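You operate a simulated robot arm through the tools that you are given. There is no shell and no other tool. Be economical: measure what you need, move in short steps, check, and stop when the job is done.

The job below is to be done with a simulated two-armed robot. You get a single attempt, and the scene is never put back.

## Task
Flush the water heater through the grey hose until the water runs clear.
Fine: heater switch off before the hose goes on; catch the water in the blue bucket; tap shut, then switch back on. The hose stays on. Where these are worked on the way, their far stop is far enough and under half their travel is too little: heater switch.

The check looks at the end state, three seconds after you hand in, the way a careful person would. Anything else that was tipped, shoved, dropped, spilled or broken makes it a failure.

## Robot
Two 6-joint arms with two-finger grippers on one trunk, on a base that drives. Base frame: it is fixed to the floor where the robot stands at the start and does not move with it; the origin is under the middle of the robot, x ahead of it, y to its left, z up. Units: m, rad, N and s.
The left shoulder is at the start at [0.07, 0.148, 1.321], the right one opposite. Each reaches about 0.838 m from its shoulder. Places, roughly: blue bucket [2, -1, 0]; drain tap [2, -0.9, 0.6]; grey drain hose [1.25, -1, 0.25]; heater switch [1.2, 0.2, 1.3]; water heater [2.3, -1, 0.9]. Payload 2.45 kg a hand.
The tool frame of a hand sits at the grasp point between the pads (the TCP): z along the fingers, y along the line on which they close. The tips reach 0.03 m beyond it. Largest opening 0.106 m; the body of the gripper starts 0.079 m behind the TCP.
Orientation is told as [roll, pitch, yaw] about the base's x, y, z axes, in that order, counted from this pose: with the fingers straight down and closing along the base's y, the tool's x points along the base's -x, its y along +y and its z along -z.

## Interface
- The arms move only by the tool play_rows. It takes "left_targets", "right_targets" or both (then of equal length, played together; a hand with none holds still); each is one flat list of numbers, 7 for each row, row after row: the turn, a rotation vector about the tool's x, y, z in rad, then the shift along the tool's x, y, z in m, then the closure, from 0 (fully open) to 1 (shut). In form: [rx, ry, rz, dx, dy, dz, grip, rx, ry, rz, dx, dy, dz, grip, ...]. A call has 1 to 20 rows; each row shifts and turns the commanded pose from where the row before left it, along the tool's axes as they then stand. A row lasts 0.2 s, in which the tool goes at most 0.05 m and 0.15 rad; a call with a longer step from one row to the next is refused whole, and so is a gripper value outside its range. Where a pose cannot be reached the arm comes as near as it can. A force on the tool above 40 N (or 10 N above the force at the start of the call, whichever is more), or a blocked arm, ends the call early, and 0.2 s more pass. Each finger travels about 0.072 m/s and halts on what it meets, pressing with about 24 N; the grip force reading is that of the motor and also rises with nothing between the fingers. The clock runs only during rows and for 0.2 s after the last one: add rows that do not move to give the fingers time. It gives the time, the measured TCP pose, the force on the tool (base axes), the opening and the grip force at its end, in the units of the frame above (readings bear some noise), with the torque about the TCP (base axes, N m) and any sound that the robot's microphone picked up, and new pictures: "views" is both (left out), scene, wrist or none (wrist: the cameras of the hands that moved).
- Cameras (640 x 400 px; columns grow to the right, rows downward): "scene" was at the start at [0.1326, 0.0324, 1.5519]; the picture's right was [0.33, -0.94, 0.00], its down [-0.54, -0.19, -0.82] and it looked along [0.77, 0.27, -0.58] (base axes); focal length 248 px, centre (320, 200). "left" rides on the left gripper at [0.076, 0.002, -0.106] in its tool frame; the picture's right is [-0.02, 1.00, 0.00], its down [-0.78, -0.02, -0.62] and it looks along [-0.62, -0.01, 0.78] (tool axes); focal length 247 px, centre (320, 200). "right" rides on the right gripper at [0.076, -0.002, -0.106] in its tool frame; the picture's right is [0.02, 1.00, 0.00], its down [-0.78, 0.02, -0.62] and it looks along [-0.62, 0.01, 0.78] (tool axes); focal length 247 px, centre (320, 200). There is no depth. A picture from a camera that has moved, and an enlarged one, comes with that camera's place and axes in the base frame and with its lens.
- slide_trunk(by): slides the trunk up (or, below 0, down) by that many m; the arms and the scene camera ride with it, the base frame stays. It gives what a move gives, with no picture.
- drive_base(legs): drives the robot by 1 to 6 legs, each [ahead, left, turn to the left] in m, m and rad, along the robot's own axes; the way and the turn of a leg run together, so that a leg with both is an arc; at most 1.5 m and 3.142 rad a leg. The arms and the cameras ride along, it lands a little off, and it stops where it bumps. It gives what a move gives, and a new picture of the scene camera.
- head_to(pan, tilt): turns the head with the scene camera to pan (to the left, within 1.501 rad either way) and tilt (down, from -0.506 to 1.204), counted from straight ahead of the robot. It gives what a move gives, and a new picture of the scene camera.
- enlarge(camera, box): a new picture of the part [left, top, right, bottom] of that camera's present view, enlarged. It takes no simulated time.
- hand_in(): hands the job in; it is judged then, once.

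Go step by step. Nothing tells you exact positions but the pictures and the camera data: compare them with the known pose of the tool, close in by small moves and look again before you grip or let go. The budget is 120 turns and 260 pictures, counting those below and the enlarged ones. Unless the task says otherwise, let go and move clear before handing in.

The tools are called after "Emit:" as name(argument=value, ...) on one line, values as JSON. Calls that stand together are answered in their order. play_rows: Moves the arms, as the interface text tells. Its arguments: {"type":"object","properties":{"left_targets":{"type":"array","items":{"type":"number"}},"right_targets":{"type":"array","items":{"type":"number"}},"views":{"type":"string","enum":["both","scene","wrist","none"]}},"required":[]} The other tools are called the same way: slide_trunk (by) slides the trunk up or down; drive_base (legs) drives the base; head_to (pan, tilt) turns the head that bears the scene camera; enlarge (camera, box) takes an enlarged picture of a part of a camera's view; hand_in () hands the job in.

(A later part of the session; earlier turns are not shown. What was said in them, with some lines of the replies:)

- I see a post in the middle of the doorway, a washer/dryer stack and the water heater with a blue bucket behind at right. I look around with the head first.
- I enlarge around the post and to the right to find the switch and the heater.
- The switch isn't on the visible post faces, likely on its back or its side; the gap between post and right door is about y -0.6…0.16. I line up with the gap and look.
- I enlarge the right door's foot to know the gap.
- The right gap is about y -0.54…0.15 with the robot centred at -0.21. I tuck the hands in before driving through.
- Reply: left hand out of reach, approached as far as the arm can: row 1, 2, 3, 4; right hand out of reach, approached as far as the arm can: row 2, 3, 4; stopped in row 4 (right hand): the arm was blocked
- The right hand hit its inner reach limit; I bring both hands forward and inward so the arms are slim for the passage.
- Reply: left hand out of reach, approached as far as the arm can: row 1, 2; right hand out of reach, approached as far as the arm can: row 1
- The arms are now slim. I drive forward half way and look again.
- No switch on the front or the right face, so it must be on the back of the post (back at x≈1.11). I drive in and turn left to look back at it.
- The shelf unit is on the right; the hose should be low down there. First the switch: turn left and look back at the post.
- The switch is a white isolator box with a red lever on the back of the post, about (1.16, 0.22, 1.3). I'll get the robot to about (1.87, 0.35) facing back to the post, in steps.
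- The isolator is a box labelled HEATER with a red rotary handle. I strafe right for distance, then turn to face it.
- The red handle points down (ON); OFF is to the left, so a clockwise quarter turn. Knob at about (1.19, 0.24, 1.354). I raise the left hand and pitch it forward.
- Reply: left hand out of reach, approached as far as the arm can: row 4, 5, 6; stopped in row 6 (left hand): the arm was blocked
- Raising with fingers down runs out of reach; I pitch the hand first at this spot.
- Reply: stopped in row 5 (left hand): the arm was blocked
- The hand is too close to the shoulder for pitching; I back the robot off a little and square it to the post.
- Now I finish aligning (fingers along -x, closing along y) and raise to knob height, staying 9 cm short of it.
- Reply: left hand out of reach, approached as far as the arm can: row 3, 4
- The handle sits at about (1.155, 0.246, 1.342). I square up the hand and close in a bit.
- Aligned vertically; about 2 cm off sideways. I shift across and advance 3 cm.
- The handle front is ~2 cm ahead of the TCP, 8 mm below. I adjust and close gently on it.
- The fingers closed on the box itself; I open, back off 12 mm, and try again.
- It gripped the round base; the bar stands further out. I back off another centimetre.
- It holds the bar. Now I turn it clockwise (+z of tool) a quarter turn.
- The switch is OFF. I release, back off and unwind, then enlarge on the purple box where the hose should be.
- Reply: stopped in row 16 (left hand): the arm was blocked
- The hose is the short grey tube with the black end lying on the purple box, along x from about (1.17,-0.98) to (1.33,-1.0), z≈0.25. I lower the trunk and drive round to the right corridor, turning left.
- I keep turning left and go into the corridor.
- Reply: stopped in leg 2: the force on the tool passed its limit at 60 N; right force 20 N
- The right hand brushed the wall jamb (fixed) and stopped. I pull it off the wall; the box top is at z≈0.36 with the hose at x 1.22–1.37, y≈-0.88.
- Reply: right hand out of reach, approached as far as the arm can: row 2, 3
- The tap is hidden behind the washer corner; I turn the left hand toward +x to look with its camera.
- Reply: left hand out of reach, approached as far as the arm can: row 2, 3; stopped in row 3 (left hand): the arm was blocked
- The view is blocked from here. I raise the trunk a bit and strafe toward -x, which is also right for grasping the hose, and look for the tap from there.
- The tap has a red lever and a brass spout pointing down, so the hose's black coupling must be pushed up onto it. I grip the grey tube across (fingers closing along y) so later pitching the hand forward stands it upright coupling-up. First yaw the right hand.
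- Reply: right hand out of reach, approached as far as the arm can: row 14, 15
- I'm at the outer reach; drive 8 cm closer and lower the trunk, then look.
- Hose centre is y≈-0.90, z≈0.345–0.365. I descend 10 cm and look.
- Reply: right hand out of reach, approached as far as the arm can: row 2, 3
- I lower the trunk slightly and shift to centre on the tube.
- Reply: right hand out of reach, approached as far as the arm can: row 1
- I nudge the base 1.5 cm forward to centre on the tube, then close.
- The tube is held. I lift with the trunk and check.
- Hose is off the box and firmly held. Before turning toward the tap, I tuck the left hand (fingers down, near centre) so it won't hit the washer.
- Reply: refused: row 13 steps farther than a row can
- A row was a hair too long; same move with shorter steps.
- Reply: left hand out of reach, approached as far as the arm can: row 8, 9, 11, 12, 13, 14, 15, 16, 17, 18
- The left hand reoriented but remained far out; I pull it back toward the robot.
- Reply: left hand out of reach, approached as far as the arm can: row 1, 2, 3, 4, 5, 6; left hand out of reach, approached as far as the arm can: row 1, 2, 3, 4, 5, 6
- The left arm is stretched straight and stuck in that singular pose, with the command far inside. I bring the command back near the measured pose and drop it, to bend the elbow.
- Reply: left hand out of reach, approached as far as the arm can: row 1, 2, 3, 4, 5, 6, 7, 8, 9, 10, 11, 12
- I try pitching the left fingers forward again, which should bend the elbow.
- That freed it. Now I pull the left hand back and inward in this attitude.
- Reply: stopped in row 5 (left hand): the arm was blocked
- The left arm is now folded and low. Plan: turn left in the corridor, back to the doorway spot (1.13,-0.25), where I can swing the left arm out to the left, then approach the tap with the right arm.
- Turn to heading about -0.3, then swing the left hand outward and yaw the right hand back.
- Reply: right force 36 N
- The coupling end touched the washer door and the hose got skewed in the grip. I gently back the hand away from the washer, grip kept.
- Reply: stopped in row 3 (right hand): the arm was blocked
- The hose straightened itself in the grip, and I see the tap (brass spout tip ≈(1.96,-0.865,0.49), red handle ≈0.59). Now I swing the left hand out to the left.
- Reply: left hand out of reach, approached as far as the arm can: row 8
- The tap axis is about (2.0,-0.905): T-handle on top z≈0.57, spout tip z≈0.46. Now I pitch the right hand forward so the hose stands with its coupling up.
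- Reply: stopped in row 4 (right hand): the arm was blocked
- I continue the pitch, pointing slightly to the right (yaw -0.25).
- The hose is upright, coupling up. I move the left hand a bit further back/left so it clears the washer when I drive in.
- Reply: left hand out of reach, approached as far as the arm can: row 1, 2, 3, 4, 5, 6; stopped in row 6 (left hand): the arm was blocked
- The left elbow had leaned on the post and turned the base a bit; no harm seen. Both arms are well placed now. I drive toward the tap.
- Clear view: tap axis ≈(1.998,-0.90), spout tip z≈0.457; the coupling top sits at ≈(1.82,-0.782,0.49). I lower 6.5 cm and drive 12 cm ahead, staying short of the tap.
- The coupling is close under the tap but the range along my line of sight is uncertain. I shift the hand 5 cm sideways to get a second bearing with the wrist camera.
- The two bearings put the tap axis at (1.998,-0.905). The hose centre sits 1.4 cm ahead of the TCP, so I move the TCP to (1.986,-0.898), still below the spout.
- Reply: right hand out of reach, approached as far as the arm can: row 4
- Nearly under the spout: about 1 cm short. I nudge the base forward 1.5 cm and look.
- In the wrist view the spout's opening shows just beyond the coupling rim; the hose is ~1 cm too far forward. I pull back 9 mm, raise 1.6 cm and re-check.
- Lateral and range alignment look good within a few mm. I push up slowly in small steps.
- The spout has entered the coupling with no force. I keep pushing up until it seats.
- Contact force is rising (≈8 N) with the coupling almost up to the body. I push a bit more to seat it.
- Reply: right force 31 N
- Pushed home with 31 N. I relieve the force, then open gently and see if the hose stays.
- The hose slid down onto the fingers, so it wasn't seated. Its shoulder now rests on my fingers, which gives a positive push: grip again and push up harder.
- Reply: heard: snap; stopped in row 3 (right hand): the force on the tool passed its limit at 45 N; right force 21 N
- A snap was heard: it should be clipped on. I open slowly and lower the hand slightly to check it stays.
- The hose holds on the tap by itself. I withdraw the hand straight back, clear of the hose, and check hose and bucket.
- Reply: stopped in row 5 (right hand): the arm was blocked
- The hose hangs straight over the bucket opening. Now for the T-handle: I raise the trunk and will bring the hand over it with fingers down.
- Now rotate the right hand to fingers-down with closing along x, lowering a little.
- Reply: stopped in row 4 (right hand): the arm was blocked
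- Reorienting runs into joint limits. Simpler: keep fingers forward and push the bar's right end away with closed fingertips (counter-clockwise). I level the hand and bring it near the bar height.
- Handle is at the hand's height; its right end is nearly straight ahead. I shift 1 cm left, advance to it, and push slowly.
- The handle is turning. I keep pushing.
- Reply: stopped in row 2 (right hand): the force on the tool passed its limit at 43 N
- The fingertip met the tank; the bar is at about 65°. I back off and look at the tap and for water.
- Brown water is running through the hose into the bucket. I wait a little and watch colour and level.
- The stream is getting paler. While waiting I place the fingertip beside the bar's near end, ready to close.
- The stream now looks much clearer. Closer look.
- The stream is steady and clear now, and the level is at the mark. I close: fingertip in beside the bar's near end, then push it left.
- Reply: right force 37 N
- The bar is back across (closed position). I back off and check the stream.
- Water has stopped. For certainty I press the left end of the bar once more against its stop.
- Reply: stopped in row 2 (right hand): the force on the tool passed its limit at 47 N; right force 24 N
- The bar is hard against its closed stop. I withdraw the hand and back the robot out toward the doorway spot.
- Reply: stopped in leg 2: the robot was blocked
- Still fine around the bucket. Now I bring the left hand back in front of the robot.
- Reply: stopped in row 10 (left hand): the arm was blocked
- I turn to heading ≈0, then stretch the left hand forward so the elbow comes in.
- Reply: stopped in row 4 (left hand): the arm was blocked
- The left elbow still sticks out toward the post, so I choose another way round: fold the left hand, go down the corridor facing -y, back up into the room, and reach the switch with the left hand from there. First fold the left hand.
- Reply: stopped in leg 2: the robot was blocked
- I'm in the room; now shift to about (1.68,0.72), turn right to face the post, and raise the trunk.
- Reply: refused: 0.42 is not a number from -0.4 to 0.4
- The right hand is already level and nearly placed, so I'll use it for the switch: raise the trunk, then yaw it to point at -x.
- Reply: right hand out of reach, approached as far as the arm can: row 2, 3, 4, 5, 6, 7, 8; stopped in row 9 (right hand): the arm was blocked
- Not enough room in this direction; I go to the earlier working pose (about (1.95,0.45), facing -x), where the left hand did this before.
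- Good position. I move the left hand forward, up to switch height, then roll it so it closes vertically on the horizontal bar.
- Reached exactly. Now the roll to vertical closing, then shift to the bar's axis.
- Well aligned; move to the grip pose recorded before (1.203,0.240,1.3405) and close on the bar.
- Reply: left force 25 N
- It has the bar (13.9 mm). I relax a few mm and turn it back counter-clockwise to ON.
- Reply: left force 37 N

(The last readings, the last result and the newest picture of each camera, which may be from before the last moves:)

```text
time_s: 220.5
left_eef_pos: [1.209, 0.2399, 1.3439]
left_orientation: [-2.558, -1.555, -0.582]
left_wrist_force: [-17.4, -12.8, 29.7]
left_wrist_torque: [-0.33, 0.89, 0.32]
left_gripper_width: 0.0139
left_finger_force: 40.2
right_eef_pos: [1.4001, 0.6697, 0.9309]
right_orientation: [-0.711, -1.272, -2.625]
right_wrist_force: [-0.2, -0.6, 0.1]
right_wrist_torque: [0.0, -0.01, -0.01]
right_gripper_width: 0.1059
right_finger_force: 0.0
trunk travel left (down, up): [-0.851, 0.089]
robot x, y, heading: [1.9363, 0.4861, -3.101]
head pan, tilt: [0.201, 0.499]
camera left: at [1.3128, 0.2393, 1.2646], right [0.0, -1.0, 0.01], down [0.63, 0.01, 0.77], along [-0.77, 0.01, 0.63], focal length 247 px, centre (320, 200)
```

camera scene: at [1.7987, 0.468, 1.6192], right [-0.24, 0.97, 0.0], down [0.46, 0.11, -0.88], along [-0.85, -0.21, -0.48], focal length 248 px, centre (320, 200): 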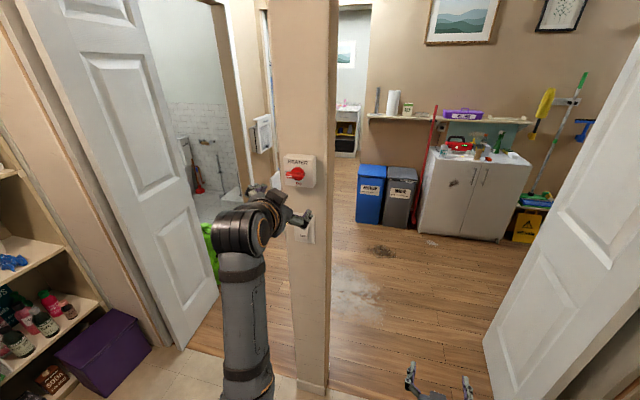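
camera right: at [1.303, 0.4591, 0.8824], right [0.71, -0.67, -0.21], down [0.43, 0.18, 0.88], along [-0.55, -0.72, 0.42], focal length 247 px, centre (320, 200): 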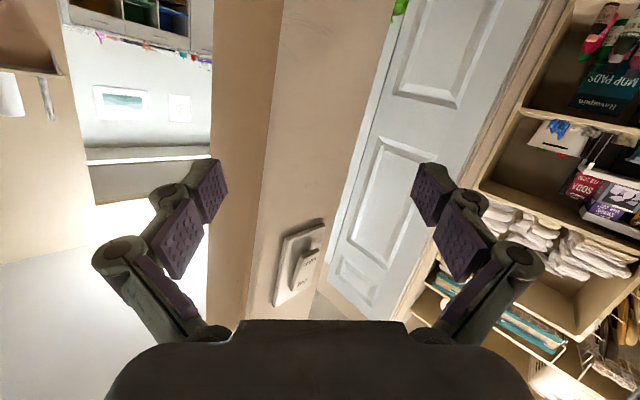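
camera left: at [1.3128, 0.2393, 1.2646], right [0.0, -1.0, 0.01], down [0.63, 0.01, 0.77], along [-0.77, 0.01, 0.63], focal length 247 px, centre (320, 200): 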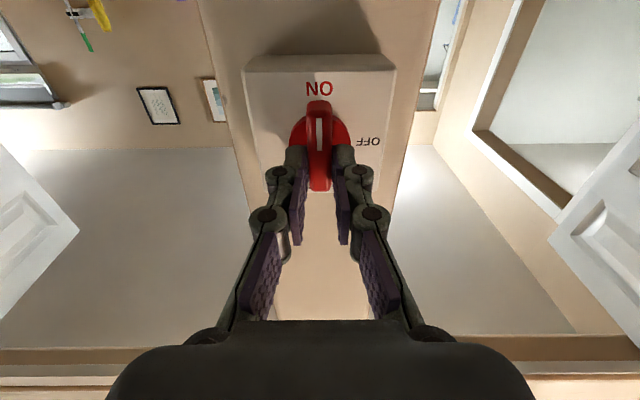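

The switch points at ON. I release, back off, and check.

Emit:
play_rows(left_targets=[0, 0, 0, 0, 0, 0, 0.7, 0, 0, 0, 0, 0, 0, 0.3, 0, 0, 0, 0, 0, 0, 0, 0, 0, 0, 0, 0, -0.03, 0, 0, 0, 0, 0, 0, -0.04, 0, 0, 0, 0, 0, 0, -0.04, 0], views="wrist")

Emit:
enlarge(camera="scene", box=[250, 110, 370, 270])

```text
time_s: 221.9
left_eef_pos: [1.3211, 0.2417, 1.3429]
left_orientation: [-2.115, -1.562, -1.025]
left_wrist_force: [1.2, 0.6, 0.4]
left_wrist_torque: [0.01, 0.03, 0.0]
left_gripper_width: 0.1058
left_finger_force: 0.1
right_eef_pos: [1.4014, 0.6709, 0.9307]
right_orientation: [-0.706, -1.276, -2.63]
right_wrist_force: [1.0, 0.0, 0.8]
right_wrist_torque: [-0.01, -0.02, 0.02]
right_gripper_width: 0.1059
right_finger_force: 0.1
trunk travel left (down, up): [-0.851, 0.089]
robot x, y, heading: [1.9359, 0.4863, -3.1]
head pan, tilt: [0.201, 0.499]
camera left: at [1.4265, 0.2411, 1.2645], right [0.0, -1.0, 0.01], down [0.62, 0.01, 0.78], along [-0.78, 0.01, 0.62], focal length 247 px, centre (320, 200)
```

left: 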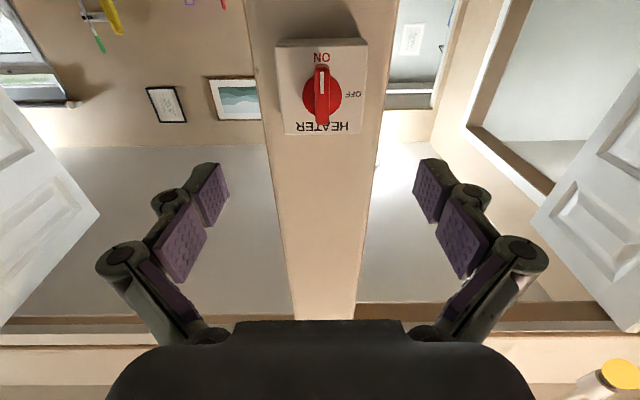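

```text
2.50 times, centred on (310, 190) of scene
camera zoom: at [1.801, 0.466, 1.6195], right [-0.24, 0.97, 0.0], down [0.46, 0.12, -0.88], along [-0.85, -0.21, -0.48], focal length 619 px, centre (345, 225)
```

zoom: 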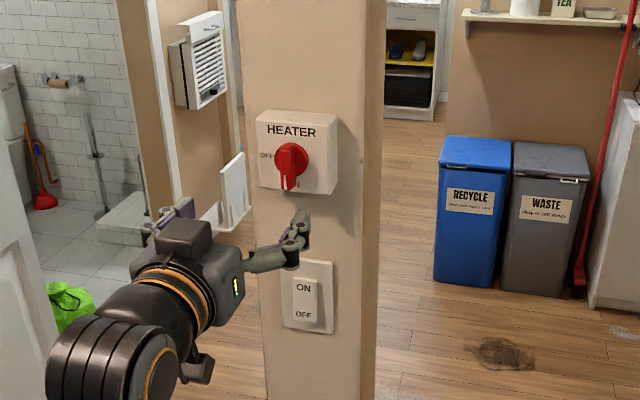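

The switch points at ON, the tap is against its closed stop with no water running, the hose is still on the spout, and both hands are clear. Handing in.

Emit:
hand_in()

```text
The job is handed in.
```

I flushed the water heater through the grey hose into the blue bucket until the stream looked clear, and I've handed the job in; no result has come back.

- **Order of work:** the heater switch went off before the hose went on. I then ran the water, shut the tap against its stop, and turned the switch back on.
- **End state:** the hose is still on the tap, nothing is running, and both hands are clear.
- **Colour of the water:** I judged it clear by eye. The stream changed from brown to a steady pale blue-grey before I closed the tap.
- **Contacts along the way:**
  - The hose pressed on the washer door once.
  - The right hand touched the wall by the door.
  - The left arm leaned on the post.
  - A fingertip pressed the heater tank.

  I saw nothing moved or damaged from any of these.
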